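You operate a simulated robot arm through the tools that you are given. There is no shell and no other tool.

You are at the controls of a simulated two-armed robot. One attempt, no reset.

## Task
Hold the clip tin on the counter top steady with one hand and open the tin lid with the other.

It is judged by the outcome, as a careful person would: the job done as asked, and still so three seconds after it is handed in. It fails if anything else is knocked over, pushed out of place, dropped, spilled or broken. Lids that push on must go on centred and level and be pressed home; caps that screw on are set level and turned clockwise until they are tight.

## Robot
Two 7-joint arms with two-finger parallel grippers on one trunk, on a base that drives. Base frame: it is fixed to the floor where the robot stands at the start and does not move with it; the origin is under the middle of the robot, x ahead of it, y to its left, z up. Lengths are in m, angles in degrees, forces in N, time in s.
The left shoulder is at the start at [0.05, 0.168, 1.207], the right one opposite. With the tool pointing down near the work surface each hand reaches from about 0.1 to 0.66 m from the robot's upright axis, wherever it stands, measured 20 degrees to its own side. Places, roughly: tin lid [0.6, -0.1, 1.1]. Payload 1.57 kg a hand.
The tool frame of a hand sits at the grasp point between the pads (the TCP): z along the fingers, y along the line on which they close. The tips reach 0.03 m beyond it. The gripper opens to 0.08 m. The fingers are 0.017 m wide and 0.012 m thick; the gripper's body (0.04 by 0.082 m) begins 0.08 m behind the TCP.
Orientation is that of the tool frame in the base frame, as a unit quaternion [x, y, z, w]. With the fingers straight down and closing along the base's y, the tool's x points along the base's -x, its y along +y and its z along -z.

## Interface
- The arms move only by the tool servo_tool. It takes "left_targets", "right_targets" or both (then of equal length, played together; a hand with none holds still); each is a list that holds one entry, the list of rows, each a list of 7 numbers: the shift along the tool's x, y, z in units of 400 mm (1.0 is 400 mm), then the turn, a rotation vector about the tool's x, y, z in units of 120 degrees (1.0 is 120 degrees), then the gripper command, from -1 (fully open) to 1 (shut), values between in proportion. In form: [[[tx, ty, tz, rx, ry, rz, fingers], ...]]. A call has 1 to 20 rows; each row is the pose to reach, as a shift and turn from the pose commanded when the call began, along the tool's axes at that moment. A call with a number of a shift or a turn outside -1 to 1 is refused whole. Rows are played at 5 a second. More than 0.05 m and 8.6 degrees between two rows, or a gripper value outside its range, and nothing of the call is played. A pose out of reach is approached as far as the arm can. The call stops where the force on the tool passes 40 N (or 10 N more than at its start, if that is more) or the arm is blocked; 0.2 s more then pass. Each finger travels about 0.045 m/s and halts on what it meets, pressing with about 33 N; the grip force reading is that of the motor and also rises with nothing between the fingers. The clock runs only during rows and for 0.2 s after the last one: add rows that repeat a pose to give the fingers time. The reply holds the time, the measured pose of the TCP, the force on the tool along the base axes, the opening and the grip force, in the units named above and with some noise, with the torque about the TCP (base axes, N m) and any sound that the robot's microphone picked up.
- Cameras (640 x 400 px; columns grow to the right, rows downward): "scene" is now at [0.1336, -0.013, 1.4353]; the picture's right is [-0.14, -0.99, 0.00], its down [-0.40, 0.06, -0.92] and it looks along [0.91, -0.13, -0.40] (base axes); focal length 245 px, centre (320, 200). "left" rides on the left gripper at [0.072, 0.007, -0.122] in its tool frame; the picture's right is [-0.09, 1.00, 0.00], its down [-0.84, -0.08, -0.54] and it looks along [-0.54, -0.05, 0.84] (tool axes); focal length 238 px, centre (320, 200). "right" rides on the right gripper at [0.072, -0.007, -0.122] in its tool frame; the picture's right is [0.09, 1.00, 0.00], its down [-0.84, 0.08, -0.54] and it looks along [-0.54, 0.05, 0.84] (tool axes); focal length 238 px, centre (320, 200). There is no depth. A picture from a camera that has moved, and an enlarged one, comes with that camera's place and axes in the base frame and with its lens.
- get_image(camera): a new picture of that camera. It takes no simulated time.
- move_column(by): slides the trunk up (or, below 0, down) by that many m; the arms and the scene camera ride with it, the base frame stays. It gives what a move gives, with no picture.
- drive_base(legs): drives the robot by 1 to 6 legs, each [ahead, left, turn to the left] in m, m and degrees, along the robot's own axes; the way and the turn of a leg run together, so that a leg with both is an arc; at most 1.5 m and 180 degrees a leg. The arms and the cameras ride along, it lands a little off, and it stops where it bumps. It gives what a move gives.
- head_to(pan, tilt): turns the head with the scene camera to pan (to the left, within 80 degrees either way) and tilt (down, from -29 to 69), counted from straight ahead of the robot. It gives what a move gives.
- zoom(camera, box): a new picture of the part [left, top, right, bottom] of that camera's present view, enlarged. It takes no simulated time.
- finish_job(): hands the job in; it is judged then, once.

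Places have to be worked out from the pictures, the camera data and where the tool is seen. Open the grippers and draw the arms clear of the work before you hand the job in, unless the task says otherwise.

The tools are called after ">>>" as name(argument=value, ...) on one line, values as JSON. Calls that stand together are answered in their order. servo_tool: Moves the arms, as the interface text tells. Its arguments: {"type":"object","properties":{"left_targets":{"type":"array","items":{"type":"array","items":{"type":"array","items":{"type":"number"}}}},"right_targets":{"type":"array","items":{"type":"array","items":{"type":"array","items":{"type":"number"}}}}},"required":[]} The other tools are called the same way: move_column (by) slides the trunk up or down; drive_base (legs) drives the base; head_to (pan, tilt) turns the head that bears the scene camera; get_image (camera) takes a picture; zoom (camera, box) takes an enlarged picture of a part of a camera's view; finish_job () hands the job in.

At the start:

```text
t: 0.0
left_tool_pos: [0.2799, 0.0522, 1.3295]
left_orientation: [0.0, 1.0, 0.0, 0.001]
left_ft_force: [0.1, -0.8, 0.4]
left_moment: [0.0, 0.0, -0.02]
left_opening: 0.0801
left_finger_force: 0.1
right_tool_pos: [0.3379, -0.2339, 1.3229]
right_orientation: [0.001, 1.0, -0.001, 0.0]
right_ft_force: [-0.7, 0.2, 0.4]
right_moment: [0.02, 0.0, -0.02]
right_opening: 0.0803
right_finger_force: 0.1
trunk travel left (down, up): [-0.375, 0.068]
robot x, y, heading: [-0.0015, -0.002, 0.2]
head pan, tilt: [-7.9, 23.7]
```

scene: 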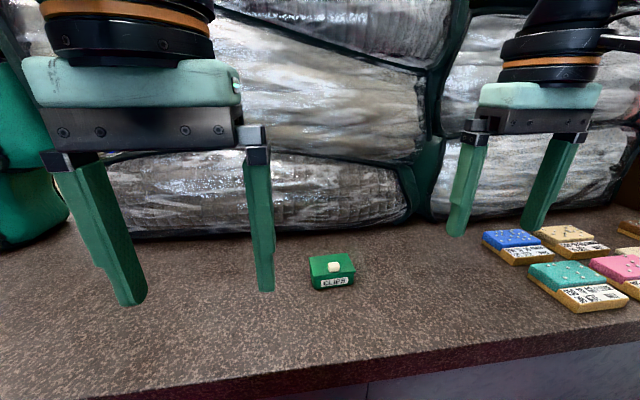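
right: 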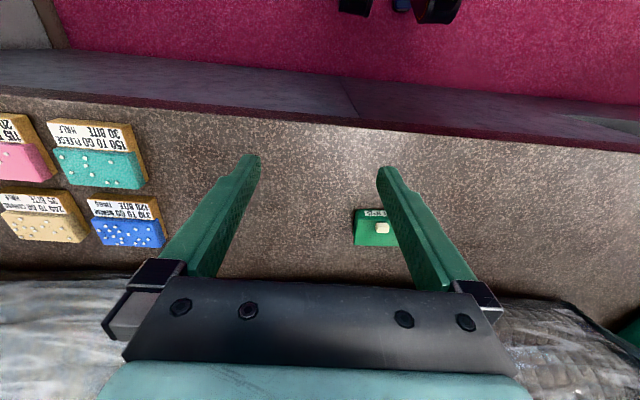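
left: 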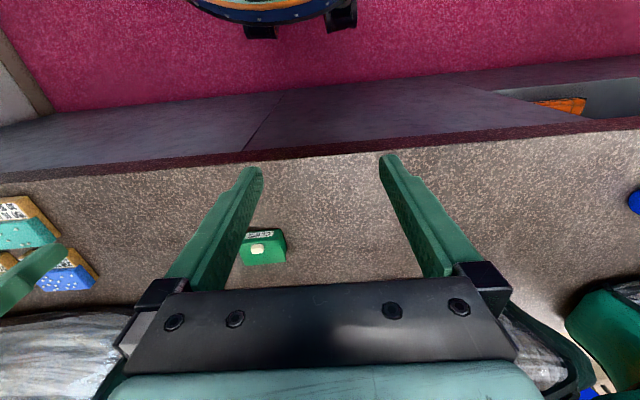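

The tin is a small green box with a cream knob or button and a "CLIPS" label facing the robot. I'll zoom in on it from all three cameras.

>>> zoom(camera="scene", box=[280, 230, 390, 310])

>>> zoom(camera="right", box=[330, 190, 430, 260])

>>> zoom(camera="left", box=[220, 210, 320, 280])

```text
5.00 times, centred on (335, 270) of scene
camera zoom: at [0.1336, -0.013, 1.4353], right [-0.14, -0.99, 0.0], down [-0.4, 0.06, -0.92], along [0.91, -0.13, -0.4], focal length 1224 px, centre (245, -150)
```

zoom: 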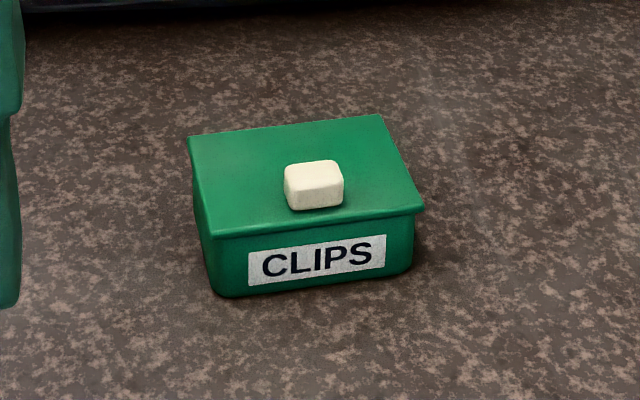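

```text
5.71 times, centred on (380, 225) of right
camera zoom: at [0.2663, -0.2403, 1.444], right [-0.09, 1.0, 0.0], down [0.84, 0.08, 0.54], along [0.54, 0.05, -0.84], focal length 1362 px, centre (-23, 57)
```

zoom: 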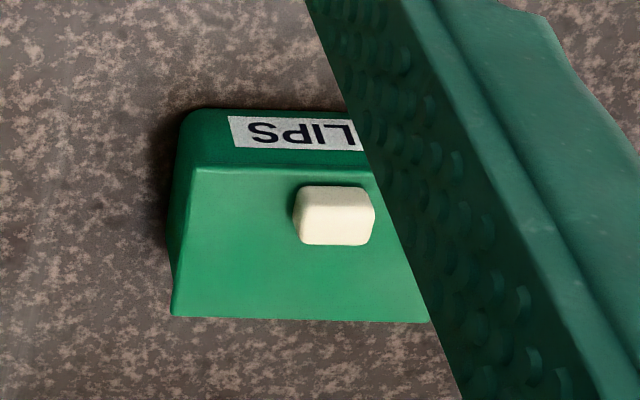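

```text
5.71 times, centred on (270, 245) of left
camera zoom: at [0.2079, 0.0596, 1.4508], right [0.09, 1.0, 0.0], down [0.84, -0.08, 0.54], along [0.54, -0.05, -0.84], focal length 1362 px, centre (606, -57)
```

zoom: 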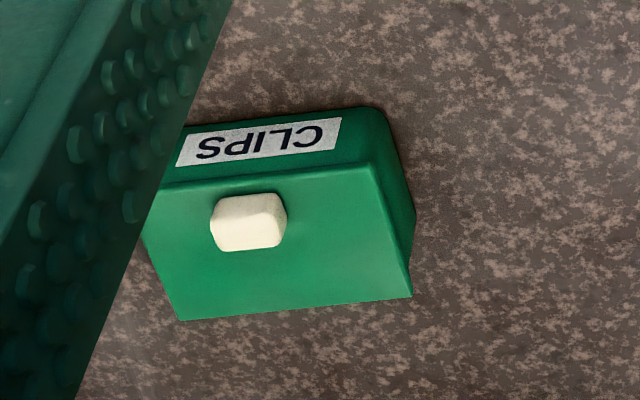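

The knob triangulates to about [0.537, -0.098, 1.10]. The lid spans roughly x 0.53–0.60 and y -0.145 to -0.055, its top is near 1.09 and the counter is near 1.054. I plan for the left hand to clamp the body front-to-back from the left side while the right hand lifts the knob. First I yaw the left hand +90° while moving it to a spot that is clear.

>>> servo_tool(left_targets=[[[-0.0386, 0.0227, 0.0068, 0, 0, -0.0682, -1], [-0.0773, 0.0455, 0.0136, 0, 0, -0.1364, -1], [-0.1159, 0.0682, 0.0205, 0, 0, -0.2045, -1], [-0.1545, 0.0909, 0.0273, 0, 0, -0.2727, -1], [-0.1932, 0.1136, 0.0341, 0, 0, -0.3409, -1], [-0.2318, 0.1364, 0.0409, 0, 0, -0.4091, -1], [-0.2705, 0.1591, 0.0477, 0, 0, -0.4773, -1], [-0.3091, 0.1818, 0.0545, 0, 0, -0.5455, -1], [-0.3477, 0.2045, 0.0614, 0, 0, -0.6136, -1], [-0.3864, 0.2273, 0.0682, 0, 0, -0.6818, -1], [-0.425, 0.25, 0.075, 0, 0, -0.75, -1], [-0.425, 0.25, 0.075, 0, 0, -0.75, -1]]])

>>> get_image(camera="left")

>>> get_image(camera="scene")

```text
t: 2.6
left_tool_pos: [0.4508, 0.155, 1.2997]
left_orientation: [0.708, -0.706, -0.001, 0.0]
left_ft_force: [0.1, -0.4, -0.4]
left_moment: [0.01, 0.02, -0.02]
left_opening: 0.0801
left_finger_force: 0.1
right_tool_pos: [0.3381, -0.2332, 1.3232]
right_orientation: [0.001, 1.0, 0.0, 0.001]
right_ft_force: [-0.4, -0.2, -0.5]
right_moment: [0.01, -0.01, 0.0]
right_opening: 0.0798
right_finger_force: 0.0
trunk travel left (down, up): [-0.375, 0.068]
robot x, y, heading: [-0.0007, -0.0011, 0.1]
head pan, tilt: [-7.9, 23.7]
```

```text
taken
camera left: at [0.4451, 0.0829, 1.4205], right [-1.0, 0.09, 0.0], down [0.08, 0.84, 0.54], along [0.05, 0.54, -0.84], focal length 238 px, centre (320, 200)
```

left: 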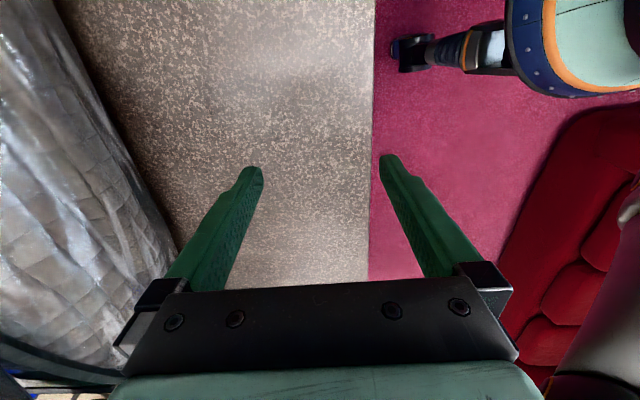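

```text
taken
camera scene: at [0.1334, -0.0131, 1.4353], right [-0.14, -0.99, 0.0], down [-0.4, 0.06, -0.92], along [0.91, -0.13, -0.4], focal length 245 px, centre (320, 200)
```

scene: 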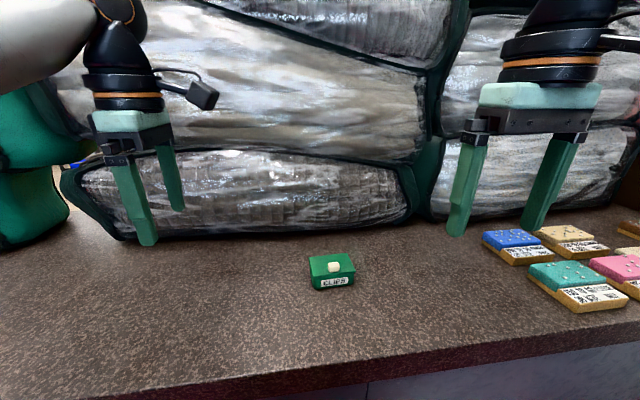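

The left hand is yawed as planned and the camera bracket sits on its right-hand side. Next I tilt the fingers to point right, 20° below horizontal, and move to a stand-off left of the tin.

>>> servo_tool(left_targets=[[[0.0347, -0.0314, 0.0278, 0, 0.0648, 0, -1], [0.0694, -0.0628, 0.0556, 0, 0.1296, 0, -1], [0.1042, -0.0942, 0.0833, 0, 0.1944, 0, -1], [0.1389, -0.1256, 0.1111, 0, 0.2593, 0, -1], [0.1736, -0.1569, 0.1389, 0, 0.3241, 0, -1], [0.2083, -0.1883, 0.1667, 0, 0.3889, 0, -1], [0.2431, -0.2197, 0.1944, 0, 0.4537, 0, -1], [0.2778, -0.2511, 0.2222, 0, 0.5185, 0, -1], [0.3125, -0.2825, 0.25, 0, 0.5833, 0, -1], [0.3125, -0.2825, 0.25, 0, 0.5833, 0, -1]]])

>>> get_image(camera="left")

>>> get_image(camera="scene")

```text
t: 4.8
left_tool_pos: [0.5639, 0.0282, 1.1994]
left_orientation: [-0.578, 0.579, -0.406, -0.407]
left_ft_force: [-1.9, 0.9, 0.4]
left_moment: [-0.02, -0.03, 0.0]
left_opening: 0.0798
left_finger_force: 0.0
right_tool_pos: [0.3386, -0.234, 1.323]
right_orientation: [0.001, 1.0, 0.0, 0.001]
right_ft_force: [-0.2, 0.1, -0.2]
right_moment: [0.0, -0.03, 0.04]
right_opening: 0.0801
right_finger_force: 0.1
trunk travel left (down, up): [-0.375, 0.068]
robot x, y, heading: [0.0016, 0.0013, 0.1]
head pan, tilt: [-7.9, 23.7]
```

```text
taken
camera left: at [0.5578, 0.1177, 1.3086], right [-1.0, 0.03, -0.09], down [0.08, 0.79, -0.6], along [0.05, -0.61, -0.79], focal length 238 px, centre (320, 200)
```

left: 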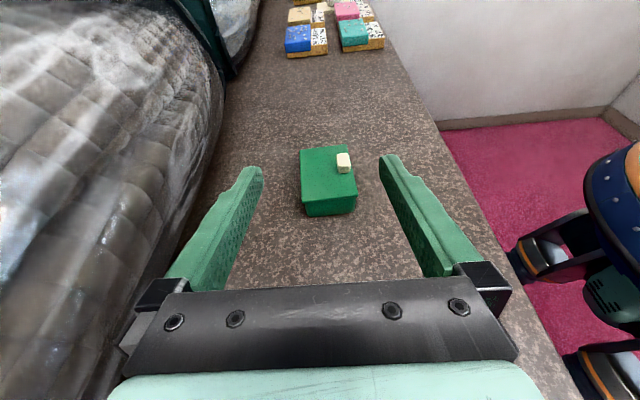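

```text
taken
camera scene: at [0.1333, -0.0129, 1.4353], right [-0.14, -0.99, 0.0], down [-0.4, 0.05, -0.92], along [0.91, -0.13, -0.4], focal length 245 px, centre (320, 200)
```

scene: 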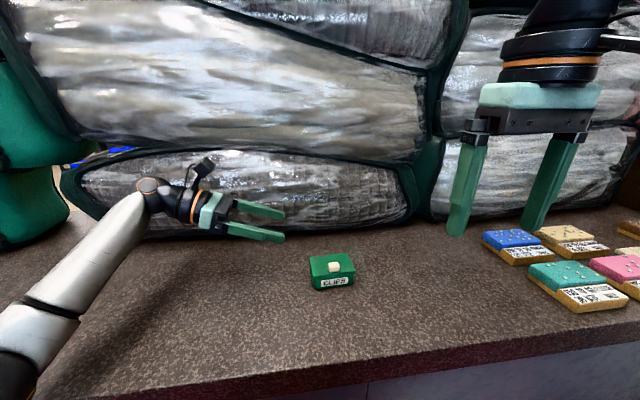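

The pose was reached and the left camera has a good view of the tin. I zoom in to get its edges and yaw.

>>> zoom(camera="left", box=[270, 130, 390, 230])

```text
4.00 times, centred on (330, 180) of left
camera zoom: at [0.5578, 0.1177, 1.3086], right [-1.0, 0.03, -0.09], down [0.08, 0.79, -0.6], along [0.05, -0.61, -0.79], focal length 953 px, centre (280, 280)
```

zoom: 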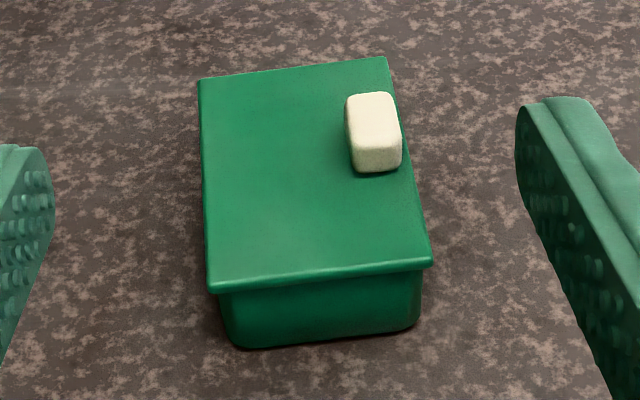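

The lid is about 0.065 m deep and 0.091 m wide, yawed about +3°, with the body exposed between z≈1.052 and 1.085. I lower the left hand beside the tin with the +3° yaw, keeping the fingers below the lid lip and the tips clear of the tin.

>>> servo_tool(left_targets=[[[-0.0574, 0.0038, 0.0252, 0.0047, 0, -0.0017, -1], [-0.1147, 0.0076, 0.0504, 0.0094, 0, -0.0034, -1], [-0.1721, 0.0114, 0.0756, 0.0141, 0, -0.0052, -1], [-0.2294, 0.0152, 0.1008, 0.0188, 0, -0.0069, -1], [-0.26, 0.0175, 0.114, 0.0235, 0, -0.0086, -1], [-0.2868, 0.019, 0.126, 0.0235, 0, -0.0086, -1], [-0.2868, 0.019, 0.126, 0.0235, 0, -0.0086, -1]]])

>>> get_image(camera="left")

>>> zoom(camera="scene", box=[190, 190, 390, 315])

```text
t: 6.6
left_tool_pos: [0.5545, 0.0231, 1.1038]
left_orientation: [0.583, -0.574, 0.437, 0.373]
left_ft_force: [0.8, 0.5, 0.2]
left_moment: [0.0, -0.01, -0.03]
left_opening: 0.0802
left_finger_force: 0.0
right_tool_pos: [0.3296, -0.2374, 1.3222]
right_orientation: [0.0, 1.0, 0.002, 0.003]
right_ft_force: [0.2, 0.1, -0.7]
right_moment: [0.01, 0.0, 0.01]
right_opening: 0.0801
right_finger_force: 0.1
trunk travel left (down, up): [-0.375, 0.068]
robot x, y, heading: [-0.0021, 0.0017, 0.2]
head pan, tilt: [-7.9, 23.7]
stopped in row 7 (left hand): the arm was blocked; the commanded pose is now the measured one
```

```text
taken
camera left: at [0.5368, 0.112, 1.2118], right [-0.99, -0.03, -0.15], down [0.07, 0.8, -0.6], along [0.14, -0.6, -0.79], focal length 238 px, centre (320, 200)
```

left: 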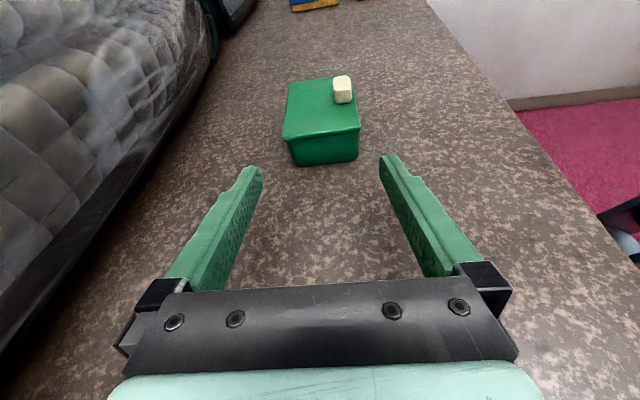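

```text
3.20 times, centred on (290, 252) of scene
camera zoom: at [0.1254, -0.0164, 1.434], right [-0.14, -0.99, 0.0], down [-0.39, 0.06, -0.92], along [0.91, -0.12, -0.4], focal length 783 px, centre (416, 32)
```

zoom: 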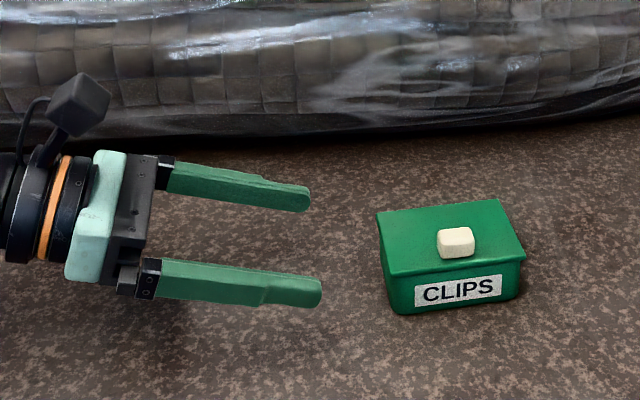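

The left arm was blocked at z≈1.104 with no force on the tool, so probably its forearm or elbow met the counter edge. I back up 4 cm and look at the arm with the head.

>>> servo_tool(left_targets=[[[0.05, 0, -0.02, 0, 0, 0, -1], [0.1, 0, -0.04, 0, 0, 0, -1], [0.1, 0, -0.04, 0, 0, 0, -1]]])

>>> head_to(pan=40, tilt=45)

>>> get_image(camera="scene")

```text
t: 7.4
left_tool_pos: [0.5586, 0.0264, 1.1372]
left_orientation: [0.588, -0.569, 0.431, 0.38]
left_ft_force: [0.4, -0.8, -0.3]
left_moment: [0.01, 0.0, 0.01]
left_opening: 0.0801
left_finger_force: 0.0
right_tool_pos: [0.3391, -0.2329, 1.3225]
right_orientation: [0.001, 1.0, 0.0, -0.001]
right_ft_force: [-0.3, -0.1, 0.4]
right_moment: [0.01, 0.02, -0.01]
right_opening: 0.08
right_finger_force: 0.1
trunk travel left (down, up): [-0.375, 0.068]
robot x, y, heading: [0.0018, 0.004, -0.0]
head pan, tilt: [-7.9, 23.7]
```

```text
t: 8.6
left_tool_pos: [0.5587, 0.0263, 1.138]
left_orientation: [0.587, -0.571, 0.431, 0.38]
left_ft_force: [-0.6, -1.2, -0.8]
left_moment: [0.01, -0.01, -0.02]
left_opening: 0.0798
left_finger_force: 0.1
right_tool_pos: [0.338, -0.2335, 1.3231]
right_orientation: [0.001, 1.0, 0.001, 0.0]
right_ft_force: [0.1, 0.1, -0.4]
right_moment: [-0.04, -0.01, 0.0]
right_opening: 0.08
right_finger_force: 0.0
trunk travel left (down, up): [-0.375, 0.068]
robot x, y, heading: [0.0007, 0.0008, -0.1]
head pan, tilt: [40.0, 45.0]
```

```text
taken
camera scene: at [0.1046, 0.0524, 1.4026], right [0.64, -0.77, 0.0], down [-0.54, -0.45, -0.71], along [0.54, 0.45, -0.71], focal length 245 px, centre (320, 200)
```

scene: 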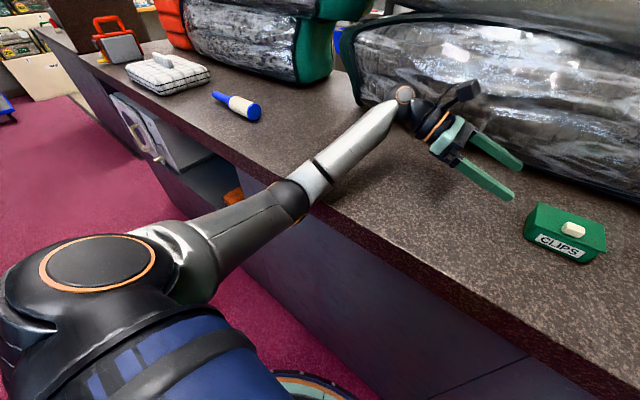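

The left elbow sits low at the counter's front edge, which is what blocked it. I raise the trunk to lift the shoulder, so the elbow rides higher for the same hand height.

>>> move_column(by=0.066)

>>> get_image(camera="scene")

```text
t: 9.6
left_tool_pos: [0.558, 0.0267, 1.2046]
left_orientation: [0.587, -0.569, 0.432, 0.38]
left_ft_force: [0.1, -0.7, 0.3]
left_moment: [0.0, -0.01, -0.03]
left_opening: 0.0795
left_finger_force: 0.0
right_tool_pos: [0.3383, -0.2332, 1.3885]
right_orientation: [0.001, 1.0, 0.001, 0.0]
right_ft_force: [-0.2, 0.5, 0.9]
right_moment: [-0.01, 0.04, -0.01]
right_opening: 0.08
right_finger_force: 0.0
trunk travel left (down, up): [-0.441, 0.002]
robot x, y, heading: [0.0046, 0.001, 0.1]
head pan, tilt: [40.0, 45.0]
```

```text
taken
camera scene: at [0.1048, 0.0524, 1.4685], right [0.64, -0.77, 0.0], down [-0.54, -0.45, -0.71], along [0.54, 0.45, -0.71], focal length 245 px, centre (320, 200)
```

scene: 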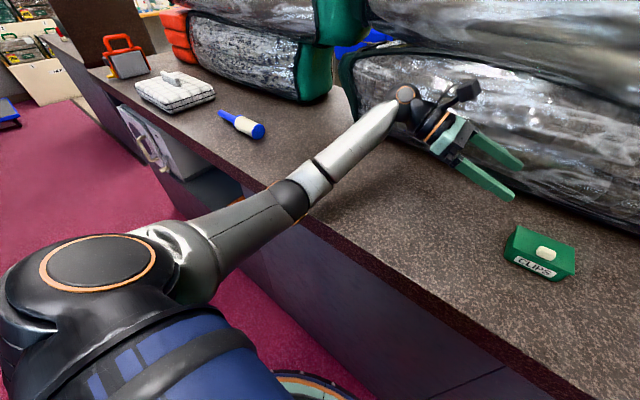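

With the trunk up 66 mm the elbow has more room. I lower the hand again, correcting the small roll, first to about z = 1.10.

>>> servo_tool(left_targets=[[[-0.05, 0.003, 0.021, 0, 0, -0.006, -1], [-0.1, 0.006, 0.042, 0, 0, -0.012, -1], [-0.15, 0.009, 0.063, 0, 0, -0.018, -1], [-0.2, 0.012, 0.084, 0, 0, -0.0229, -1], [-0.24, 0.015, 0.101, 0, 0, -0.0229, -1], [-0.24, 0.015, 0.101, 0, 0, -0.0229, -1]]])

>>> get_image(camera="scene")

```text
t: 11.0
left_tool_pos: [0.5564, 0.0212, 1.0995]
left_orientation: [0.6, -0.556, 0.423, 0.39]
left_ft_force: [-0.1, 0.4, 0.0]
left_moment: [-0.02, 0.0, 0.0]
left_opening: 0.08
left_finger_force: 0.1
right_tool_pos: [0.3389, -0.2344, 1.3898]
right_orientation: [0.001, 1.0, -0.001, 0.0]
right_ft_force: [1.0, 0.2, -0.5]
right_moment: [-0.01, 0.0, 0.02]
right_opening: 0.08
right_finger_force: 0.0
trunk travel left (down, up): [-0.441, 0.002]
robot x, y, heading: [-0.0009, 0.0028, -0.1]
head pan, tilt: [40.0, 45.0]
```

```text
taken
camera scene: at [0.1045, 0.0524, 1.4686], right [0.64, -0.77, 0.0], down [-0.54, -0.45, -0.71], along [0.54, 0.45, -0.71], focal length 245 px, centre (320, 200)
```

scene: 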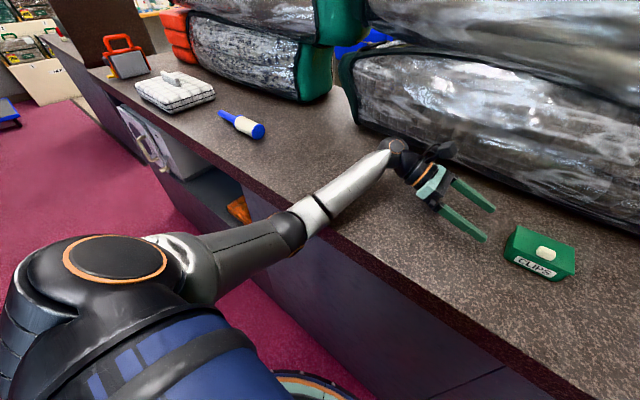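

The arm is not blocked now and sits at z 1.0995. I continue down to about 1.074 with a small yaw trim, then check for contact.

>>> servo_tool(left_targets=[[[-0.02, 0, 0.0072, -0.006, 0, 0.002, -1], [-0.04, 0, 0.0143, -0.0118, 0, 0.0042, -1], [-0.06, 0, 0.0215, -0.0118, 0, 0.0042, -1], [-0.06, 0, 0.0215, -0.0118, 0, 0.0042, -1]]])

>>> head_to(pan=0, tilt=38)

>>> get_image(camera="scene")

>>> get_image(camera="left")

```text
t: 12.0
left_tool_pos: [0.5549, 0.021, 1.0739]
left_orientation: [0.593, -0.564, 0.417, 0.396]
left_ft_force: [-0.3, -1.4, -0.6]
left_moment: [0.01, -0.02, -0.01]
left_opening: 0.0801
left_finger_force: 0.0
right_tool_pos: [0.3384, -0.2333, 1.389]
right_orientation: [0.0, 1.0, 0.0, 0.0]
right_ft_force: [-0.3, 0.1, -0.3]
right_moment: [0.0, 0.03, 0.01]
right_opening: 0.08
right_finger_force: 0.1
trunk travel left (down, up): [-0.441, 0.002]
robot x, y, heading: [-0.0012, -0.003, 0.0]
head pan, tilt: [40.0, 45.0]
```

```text
t: 13.1
left_tool_pos: [0.556, 0.021, 1.0749]
left_orientation: [0.592, -0.564, 0.417, 0.396]
left_ft_force: [0.0, -0.2, -0.3]
left_moment: [0.01, 0.01, -0.01]
left_opening: 0.0801
left_finger_force: 0.1
right_tool_pos: [0.339, -0.2329, 1.389]
right_orientation: [0.0, 1.0, 0.0, 0.0]
right_ft_force: [-0.1, -0.2, -0.4]
right_moment: [-0.03, -0.02, 0.01]
right_opening: 0.0799
right_finger_force: 0.0
trunk travel left (down, up): [-0.441, 0.002]
robot x, y, heading: [-0.0036, -0.0007, 0.4]
head pan, tilt: [0.0, 38.0]
```

```text
taken
camera scene: at [0.1286, 0.0002, 1.4788], right [0.0, -1.0, 0.0], down [-0.62, 0.0, -0.79], along [0.79, 0.0, -0.62], focal length 245 px, centre (320, 200)
```

scene: 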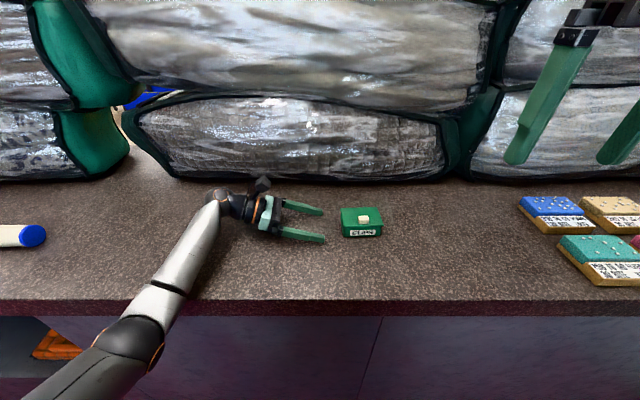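

```text
taken
camera left: at [0.545, 0.1103, 1.1828], right [-1.0, -0.02, -0.09], down [0.04, 0.8, -0.6], along [0.08, -0.6, -0.79], focal length 238 px, centre (320, 200)
```

left: 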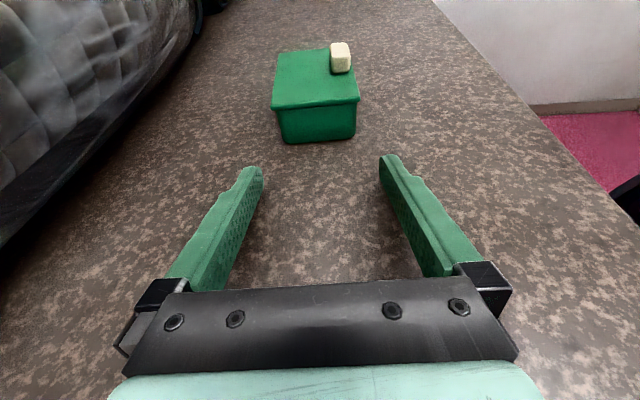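

The left hand is at height and free of contact. I zoom in from both cameras to check alignment and the finger height against the tin.

>>> zoom(camera="left", box=[220, 30, 420, 180])

>>> zoom(camera="scene", box=[250, 180, 400, 260])

```text
2.67 times, centred on (320, 105) of left
camera zoom: at [0.545, 0.1103, 1.1828], right [-1.0, -0.02, -0.09], down [0.04, 0.8, -0.6], along [0.08, -0.6, -0.79], focal length 636 px, centre (320, 453)
```

zoom: 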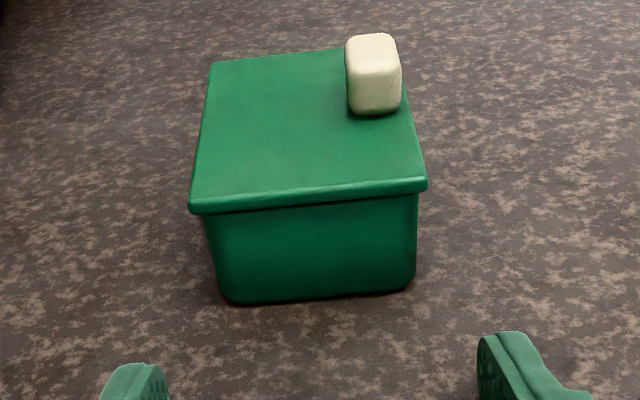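

```text
4.27 times, centred on (325, 220) of scene
camera zoom: at [0.1286, 0.0002, 1.4788], right [0.0, -1.0, 0.0], down [-0.62, 0.0, -0.79], along [0.79, 0.0, -0.62], focal length 1044 px, centre (299, 115)
```

zoom: 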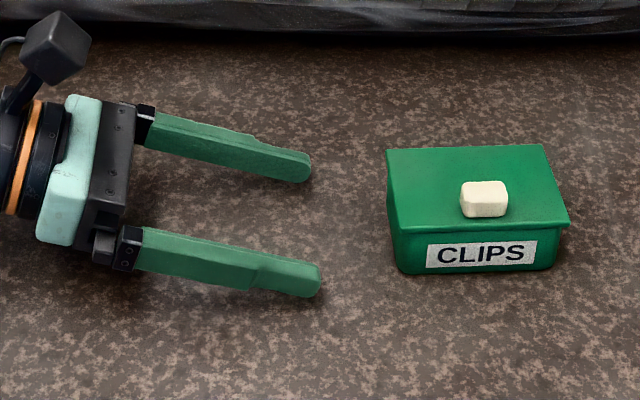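

The fingers straddle the tin's front and back faces below the lip. I slide in about 77 mm along the finger heading so roughly 30 mm of finger overlaps the body.

>>> servo_tool(left_targets=[[[0.013, 0, 0.0362, 0, 0, 0, -1], [0.026, 0, 0.0724, 0, 0, 0, -1], [0.039, 0, 0.1086, 0, 0, 0, -1], [0.052, 0, 0.1448, 0, 0, 0, -1], [0.065, 0, 0.181, 0, 0, 0, -1], [0.065, 0, 0.181, 0, 0, 0, -1]]])

>>> get_image(camera="left")

>>> zoom(camera="scene", box=[270, 180, 420, 260])

```text
t: 14.5
left_tool_pos: [0.5611, -0.0545, 1.0733]
left_orientation: [0.593, -0.563, 0.417, 0.396]
left_ft_force: [0.8, -0.2, -0.4]
left_moment: [0.0, -0.04, -0.01]
left_opening: 0.0799
left_finger_force: 0.2
right_tool_pos: [0.3376, -0.2334, 1.3882]
right_orientation: [0.001, 1.0, 0.0, 0.0]
right_ft_force: [0.4, 0.1, 0.0]
right_moment: [-0.03, 0.01, -0.01]
right_opening: 0.0797
right_finger_force: 0.1
trunk travel left (down, up): [-0.441, 0.002]
robot x, y, heading: [0.0016, 0.0026, 0.1]
head pan, tilt: [0.0, 38.0]
```

```text
taken
camera left: at [0.5499, 0.035, 1.182], right [-1.0, -0.02, -0.09], down [0.04, 0.8, -0.6], along [0.08, -0.6, -0.79], focal length 238 px, centre (320, 200)
```

left: 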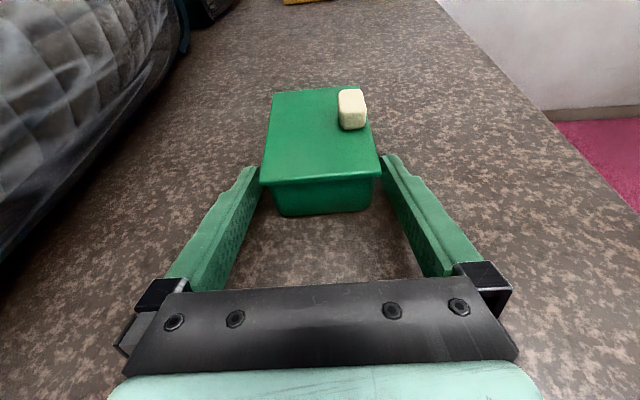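

```text
4.27 times, centred on (345, 220) of scene
camera zoom: at [0.1286, 0.0004, 1.4788], right [0.0, -1.0, 0.0], down [-0.62, 0.0, -0.79], along [0.79, 0.0, -0.62], focal length 1044 px, centre (213, 115)
```

zoom: 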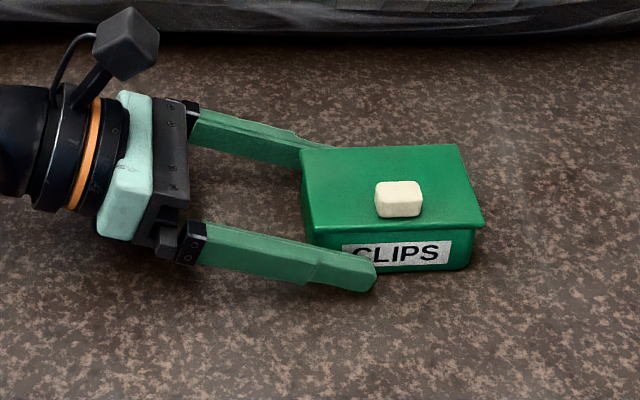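

The fingers are in place and not touching. I close the left gripper in stages onto the body.

>>> servo_tool(left_targets=[[[0, 0, 0, 0, 0, 0, -0.7], [0, 0, 0, 0, 0, 0, -0.6], [0, 0, 0, 0, 0, 0, -0.5], [0, 0, 0, 0, 0, 0, -0.3], [0, 0, 0, 0, 0, 0, 0], [0, 0, 0, 0, 0, 0, 0]]])

>>> get_image(camera="left")

>>> zoom(camera="scene", box=[270, 180, 420, 260])

```text
t: 15.9
left_tool_pos: [0.5606, -0.0545, 1.0736]
left_orientation: [0.593, -0.564, 0.417, 0.395]
left_ft_force: [0.1, -0.8, 0.8]
left_moment: [-0.08, 0.06, -0.05]
left_opening: 0.0638
left_finger_force: 32.9
right_tool_pos: [0.3385, -0.2336, 1.3898]
right_orientation: [0.001, 1.0, -0.001, 0.0]
right_ft_force: [-0.2, -0.3, -0.7]
right_moment: [0.01, 0.0, -0.01]
right_opening: 0.0802
right_finger_force: 0.1
trunk travel left (down, up): [-0.441, 0.002]
robot x, y, heading: [-0.0001, -0.0004, 0.0]
head pan, tilt: [0.0, 38.0]
```

```text
taken
camera left: at [0.5498, 0.0349, 1.1821], right [-1.0, -0.02, -0.09], down [0.04, 0.8, -0.6], along [0.08, -0.6, -0.79], focal length 238 px, centre (320, 200)
```

left: 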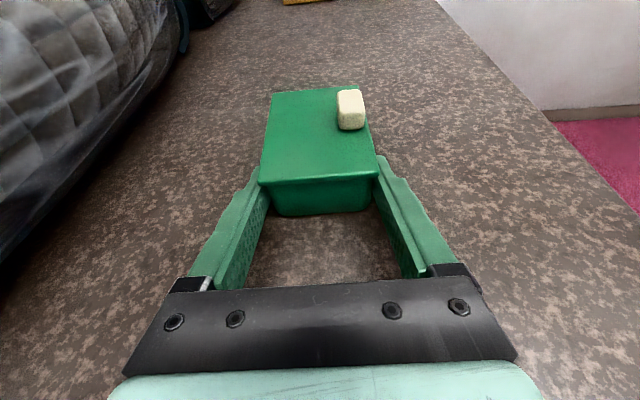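

```text
4.27 times, centred on (345, 220) of scene
camera zoom: at [0.1285, 0.0001, 1.4788], right [0.0, -1.0, 0.0], down [-0.62, 0.0, -0.79], along [0.79, 0.0, -0.62], focal length 1044 px, centre (213, 115)
```

zoom: 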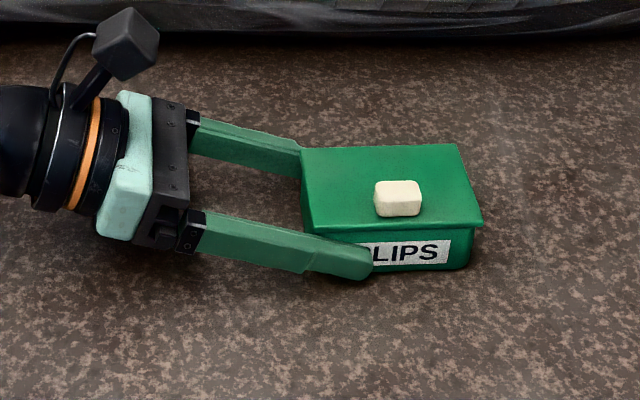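

The grip holds at 0.0638 m with 33 N. I check from close up whether the fingers are on the body below the lip and not pinching the lid.

>>> zoom(camera="left", box=[230, 130, 410, 230])

>>> zoom(camera="scene", box=[325, 195, 395, 245])

```text
3.56 times, centred on (320, 180) of left
camera zoom: at [0.5498, 0.0349, 1.1821], right [-1.0, -0.02, -0.09], down [0.04, 0.8, -0.6], along [0.08, -0.6, -0.79], focal length 848 px, centre (320, 271)
```

zoom: 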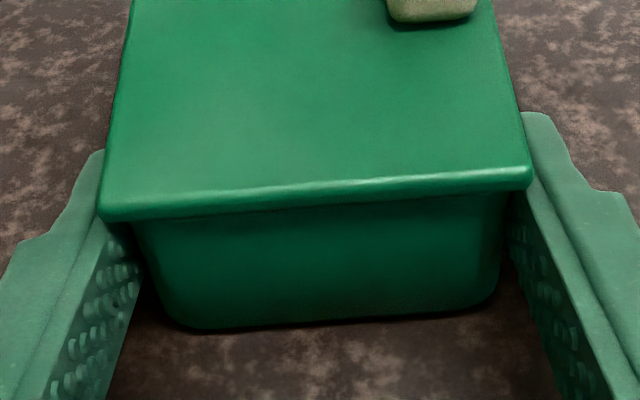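

```text
8.00 times, centred on (360, 220) of scene
camera zoom: at [0.1285, 0.0001, 1.4788], right [0.0, -1.0, 0.0], down [-0.62, 0.0, -0.79], along [0.79, 0.0, -0.62], focal length 1958 px, centre (0, 40)
```

zoom: 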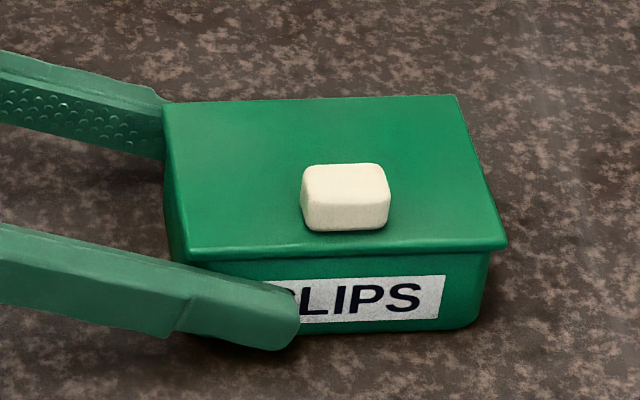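

The width reading of 0.0638 m is close to the lid's own width, so the finger tops may be pinching the lip. I open slightly, retreat 6 mm and drop 1 mm to sit clearly below the lip, then regrip and compare the width.

>>> servo_tool(left_targets=[[[0, 0, 0, 0, 0, 0, -0.85], [0, 0, 0, 0, 0, 0, -0.85], [-0.0037, -0.0003, -0.0066, 0, 0, 0, -0.85], [-0.0074, -0.0007, -0.0132, 0, 0, 0, -0.85], [-0.0074, -0.0007, -0.0132, 0, 0, 0, -0.7], [-0.0074, -0.0007, -0.0132, 0, 0, 0, -0.5], [-0.0074, -0.0007, -0.0132, 0, 0, 0, -0.2], [-0.0074, -0.0007, -0.0132, 0, 0, 0, 0]]])

>>> zoom(camera="left", box=[230, 130, 410, 230])

>>> zoom(camera="scene", box=[325, 195, 395, 245])

```text
t: 17.7
left_tool_pos: [0.5614, -0.0482, 1.0719]
left_orientation: [0.593, -0.563, 0.417, 0.396]
left_ft_force: [0.1, 0.3, 0.0]
left_moment: [0.09, 0.0, 0.01]
left_opening: 0.0632
left_finger_force: 33.1
right_tool_pos: [0.3378, -0.2332, 1.3893]
right_orientation: [0.001, 1.0, 0.0, 0.0]
right_ft_force: [0.9, 0.3, -0.2]
right_moment: [0.0, 0.01, 0.01]
right_opening: 0.0796
right_finger_force: 0.0
trunk travel left (down, up): [-0.441, 0.002]
robot x, y, heading: [0.0003, 0.0015, 0.0]
head pan, tilt: [0.0, 38.0]
```

```text
3.56 times, centred on (320, 180) of left
camera zoom: at [0.5508, 0.0412, 1.1805], right [-1.0, -0.02, -0.09], down [0.04, 0.8, -0.6], along [0.08, -0.6, -0.79], focal length 848 px, centre (320, 271)
```

zoom: 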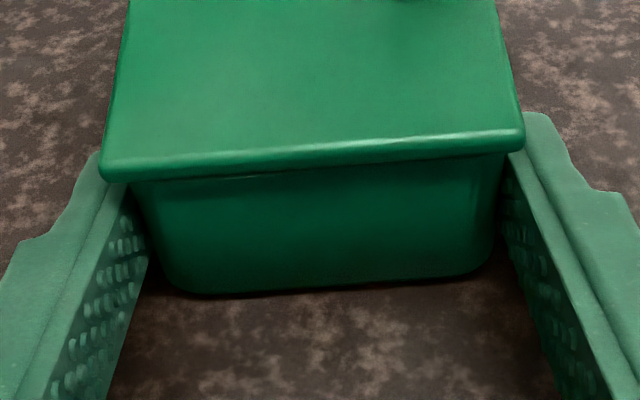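

```text
8.00 times, centred on (360, 220) of scene
camera zoom: at [0.1286, 0.0002, 1.4788], right [0.0, -1.0, 0.0], down [-0.62, 0.0, -0.79], along [0.79, 0.0, -0.62], focal length 1958 px, centre (0, 40)
```

zoom: 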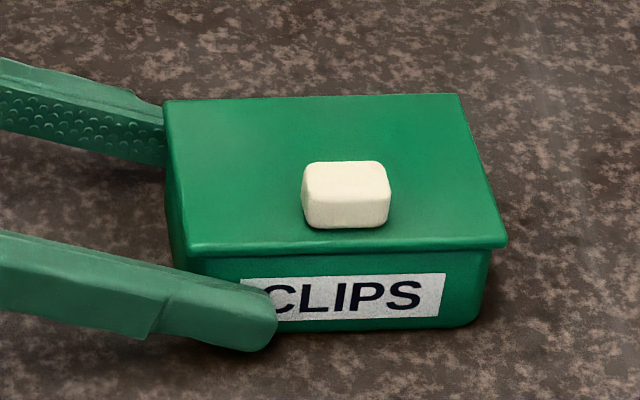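

The body measures about 0.063 m with the fingers now visibly below the lip, so the hold is good. The lid hinges at the back, so its top face will turn away from the robot. I'll grip the knob with the right hand pitched 50° below horizontal from the front, then swing that hand toward pointing straight down as the lid rises. First I move to a stand-off.

>>> servo_tool(right_targets=[[[-0.0422, 0.0417, 0.0647, -0.0011, -0.0417, -0.003, -0.1], [-0.0844, 0.0834, 0.1294, -0.0022, -0.0833, -0.006, -0.1], [-0.1266, 0.1252, 0.1941, -0.0033, -0.125, -0.009, -0.1], [-0.1688, 0.1669, 0.2588, -0.0044, -0.1666, -0.012, -0.1], [-0.2109, 0.2086, 0.3234, -0.0054, -0.2083, -0.015, -0.1], [-0.2531, 0.2503, 0.3881, -0.0065, -0.2499, -0.018, -0.1], [-0.2953, 0.292, 0.4528, -0.0076, -0.2916, -0.021, -0.1], [-0.3375, 0.3338, 0.5175, -0.0087, -0.3332, -0.024, -0.1], [-0.3375, 0.3338, 0.5175, -0.0087, -0.3332, -0.024, -0.1]]])

>>> get_image(camera="scene")

>>> get_image(camera="right")

```text
t: 19.7
left_tool_pos: [0.5605, -0.0481, 1.0721]
left_orientation: [0.592, -0.564, 0.416, 0.396]
left_ft_force: [-0.7, 0.0, 0.5]
left_moment: [0.02, 0.04, -0.01]
left_opening: 0.0632
left_finger_force: 33.1
right_tool_pos: [0.4737, -0.0984, 1.179]
right_orientation: [-0.023, 0.939, 0.009, 0.343]
right_ft_force: [0.3, -0.8, -0.4]
right_moment: [-0.02, -0.01, -0.01]
right_opening: 0.0438
right_finger_force: 0.1
trunk travel left (down, up): [-0.441, 0.002]
robot x, y, heading: [-0.0015, -0.0046, 0.1]
head pan, tilt: [0.0, 38.0]
```

```text
taken
camera scene: at [0.1282, 0.0002, 1.4788], right [0.0, -1.0, 0.0], down [-0.62, 0.0, -0.79], along [0.79, 0.0, -0.62], focal length 245 px, centre (320, 200)
```

scene: 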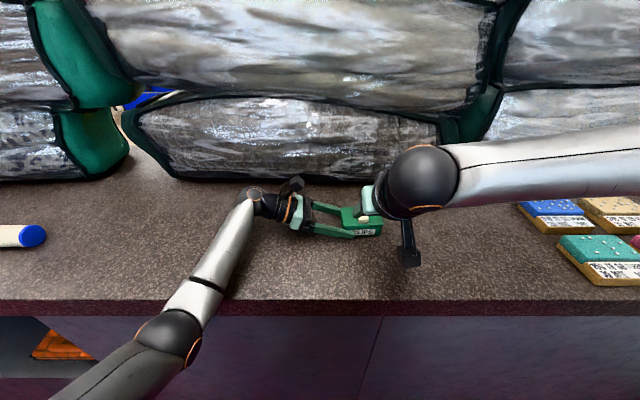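

```text
taken
camera right: at [0.3418, -0.1114, 1.2254], right [-0.12, 0.99, -0.06], down [0.29, 0.09, 0.95], along [0.95, 0.1, -0.29], focal length 238 px, centre (320, 200)
```

right: 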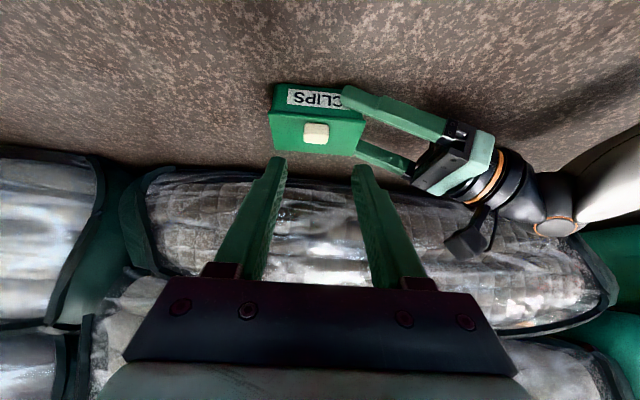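

The hand pointed where I wanted and the knob sits between the fingers. The right forearm passes over the card stacks, so I check its clearance with the head.

>>> head_to(pan=-40, tilt=40)

>>> get_image(camera="scene")

>>> zoom(camera="right", box=[240, 70, 400, 190])

```text
t: 20.8
left_tool_pos: [0.5619, -0.0492, 1.0717]
left_orientation: [0.593, -0.564, 0.417, 0.396]
left_ft_force: [0.1, 0.4, 0.1]
left_moment: [0.04, 0.01, -0.03]
left_opening: 0.063
left_finger_force: 33.4
right_tool_pos: [0.4759, -0.0994, 1.1798]
right_orientation: [-0.023, 0.939, 0.008, 0.342]
right_ft_force: [-0.6, 0.1, 0.1]
right_moment: [-0.04, 0.0, 0.02]
right_opening: 0.044
right_finger_force: 0.1
trunk travel left (down, up): [-0.441, 0.002]
robot x, y, heading: [0.0039, 0.004, -0.1]
head pan, tilt: [-40.0, 40.0]
```

```text
taken
camera scene: at [0.1075, -0.0545, 1.4758], right [-0.64, -0.77, 0.0], down [-0.49, 0.41, -0.77], along [0.59, -0.49, -0.64], focal length 245 px, centre (320, 200)
```

scene: 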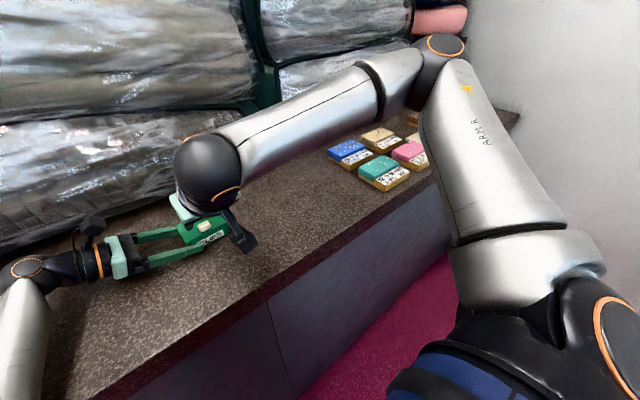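

```text
3.33 times, centred on (320, 130) of right
camera zoom: at [0.3421, -0.1117, 1.2254], right [-0.12, 0.99, -0.06], down [0.29, 0.09, 0.95], along [0.95, 0.1, -0.3], focal length 794 px, centre (320, 433)
```

zoom: 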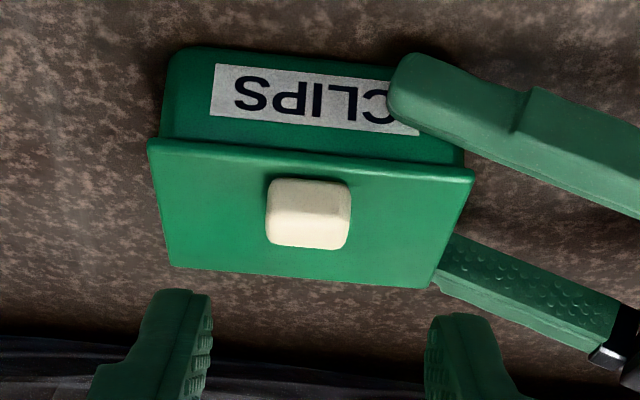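

The forearm and elbow are well above the cards. I advance along the finger axis, stopping about 9 mm short of the grasp so I can check.

>>> servo_tool(right_targets=[[[0, -0.001, 0.045, 0, 0, 0, -0.1], [0, -0.002, 0.09, 0, 0, 0, -0.1], [-0.001, -0.004, 0.135, 0, 0, 0, -0.1], [-0.0015, -0.005, 0.17, 0, 0, 0, -0.1], [-0.0015, -0.005, 0.17, 0, 0, 0, -0.1]]])

>>> zoom(camera="right", box=[220, 70, 420, 220])

>>> get_image(camera="left")

>>> zoom(camera="scene", box=[120, 180, 280, 280])

```text
t: 21.9
left_tool_pos: [0.5617, -0.049, 1.072]
left_orientation: [0.593, -0.563, 0.417, 0.396]
left_ft_force: [0.3, -0.7, -0.1]
left_moment: [-0.02, -0.01, 0.01]
left_opening: 0.0632
left_finger_force: 33.0
right_tool_pos: [0.513, -0.1089, 1.1334]
right_orientation: [-0.024, 0.939, 0.01, 0.342]
right_ft_force: [-0.3, -0.7, -0.1]
right_moment: [-0.03, -0.01, 0.02]
right_opening: 0.044
right_finger_force: 0.0
right hand out of reach, approached as far as the arm can: row 3, 4, 5
trunk travel left (down, up): [-0.441, 0.002]
robot x, y, heading: [-0.0013, -0.0014, 0.1]
head pan, tilt: [-40.0, 40.0]
```

```text
2.67 times, centred on (320, 145) of right
camera zoom: at [0.3811, -0.1232, 1.1792], right [-0.12, 0.99, -0.06], down [0.29, 0.09, 0.95], along [0.95, 0.1, -0.3], focal length 636 px, centre (320, 347)
```

zoom: 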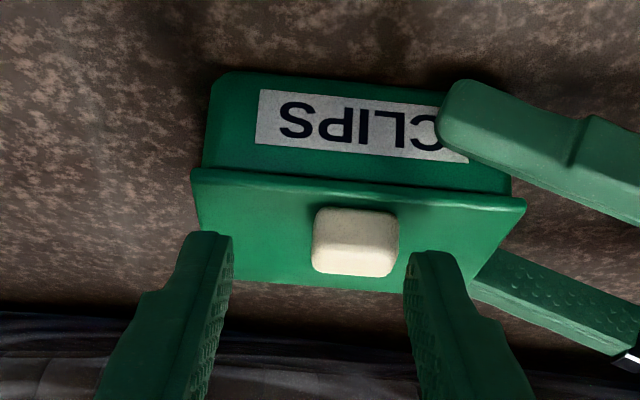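

```text
taken
camera left: at [0.5509, 0.0412, 1.1806], right [-1.0, -0.02, -0.09], down [0.04, 0.8, -0.6], along [0.08, -0.6, -0.79], focal length 238 px, centre (320, 200)
```

left: 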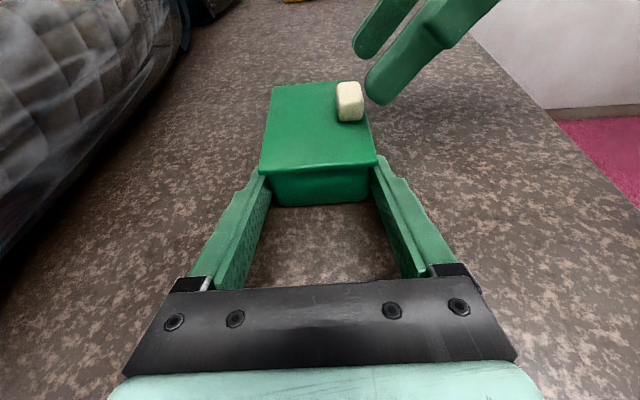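

```text
4.00 times, centred on (200, 230) of scene
camera zoom: at [0.1075, -0.0545, 1.4758], right [-0.64, -0.77, 0.0], down [-0.49, 0.41, -0.77], along [0.59, -0.49, -0.64], focal length 979 px, centre (800, 80)
```

zoom: 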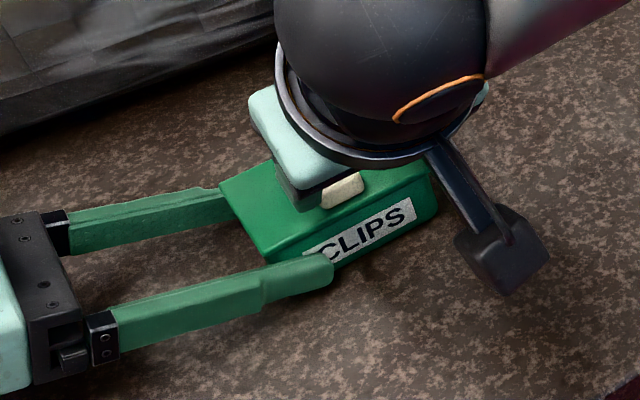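

The right arm hits a reach limit at this pitch and is about 10 mm off sideways. A steeper hand should be easier, so I back up and rotate to about 65° below horizontal.

>>> servo_tool(right_targets=[[[-0.019, 0.004, -0.036, 0, 0.04, 0, -0.1], [-0.038, 0.008, -0.072, 0, 0.08, 0, -0.1], [-0.058, 0.011, -0.1077, 0, 0.125, 0, -0.1], [-0.058, 0.011, -0.1077, 0, 0.125, 0, -0.1]]])

>>> zoom(camera="right", box=[220, 70, 420, 220])

```text
t: 22.9
left_tool_pos: [0.5622, -0.0481, 1.0723]
left_orientation: [0.593, -0.564, 0.417, 0.396]
left_ft_force: [-0.5, 0.9, -0.2]
left_moment: [0.01, 0.0, 0.01]
left_opening: 0.0632
left_finger_force: 32.8
right_tool_pos: [0.4992, -0.1131, 1.1784]
right_orientation: [-0.026, 0.976, 0.007, 0.216]
right_ft_force: [0.6, -0.7, 0.2]
right_moment: [-0.01, -0.01, 0.0]
right_opening: 0.0439
right_finger_force: 0.1
right hand out of reach, approached as far as the arm can: row 3, 4
trunk travel left (down, up): [-0.441, 0.002]
robot x, y, heading: [0.0001, 0.0011, 0.1]
head pan, tilt: [-40.0, 40.0]
```

```text
2.67 times, centred on (320, 145) of right
camera zoom: at [0.383, -0.1266, 1.2586], right [-0.14, 0.99, -0.04], down [0.52, 0.1, 0.84], along [0.84, 0.09, -0.53], focal length 636 px, centre (320, 347)
```

zoom: 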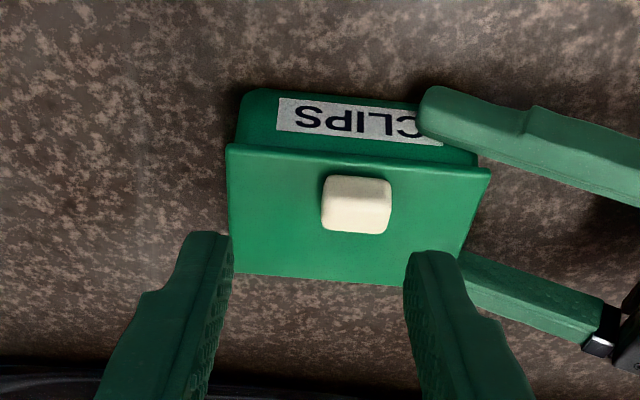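

Reach is still limited at a 65° pitch. A near-vertical hand works geometrically too, because pads closing along y let the knob pivot between them. I rotate to about 85° and move above the knob.

>>> servo_tool(right_targets=[[[-0.03, 0.011, 0.0065, 0, 0.056, 0, -0.1], [-0.06, 0.022, 0.013, 0, 0.112, 0, -0.1], [-0.092, 0.033, 0.0195, 0, 0.1667, 0, -0.1], [-0.092, 0.033, 0.0195, 0, 0.1667, 0, -0.1]]])

>>> get_image(camera="scene")

>>> zoom(camera="right", box=[220, 100, 420, 250])

```text
t: 23.9
left_tool_pos: [0.5606, -0.0483, 1.0719]
left_orientation: [0.593, -0.564, 0.416, 0.396]
left_ft_force: [-0.4, 0.6, 0.9]
left_moment: [-0.01, 0.03, -0.03]
left_opening: 0.0633
left_finger_force: 33.1
right_tool_pos: [0.4882, -0.1568, 1.1823]
right_orientation: [-0.026, 0.999, 0.002, 0.043]
right_ft_force: [0.1, 0.5, 0.3]
right_moment: [0.0, -0.03, 0.03]
right_opening: 0.044
right_finger_force: 0.1
right hand out of reach, approached as far as the arm can: row 1, 2, 3, 4
trunk travel left (down, up): [-0.441, 0.002]
robot x, y, heading: [0.0004, -0.0001, 0.1]
head pan, tilt: [-40.0, 40.0]
```

```text
taken
camera scene: at [0.1075, -0.0545, 1.4758], right [-0.64, -0.77, 0.0], down [-0.49, 0.41, -0.77], along [0.59, -0.49, -0.64], focal length 245 px, centre (320, 200)
```

scene: 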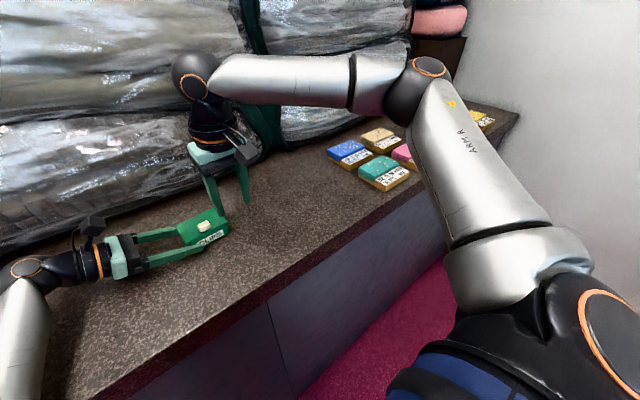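

```text
2.67 times, centred on (320, 175) of right
camera zoom: at [0.4066, -0.1674, 1.2966], right [-0.14, 0.99, -0.01], down [0.78, 0.12, 0.61], along [0.61, 0.08, -0.79], focal length 636 px, centre (320, 267)
```

zoom: 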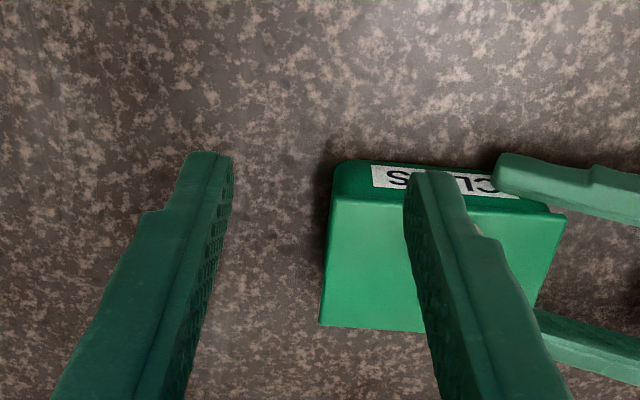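

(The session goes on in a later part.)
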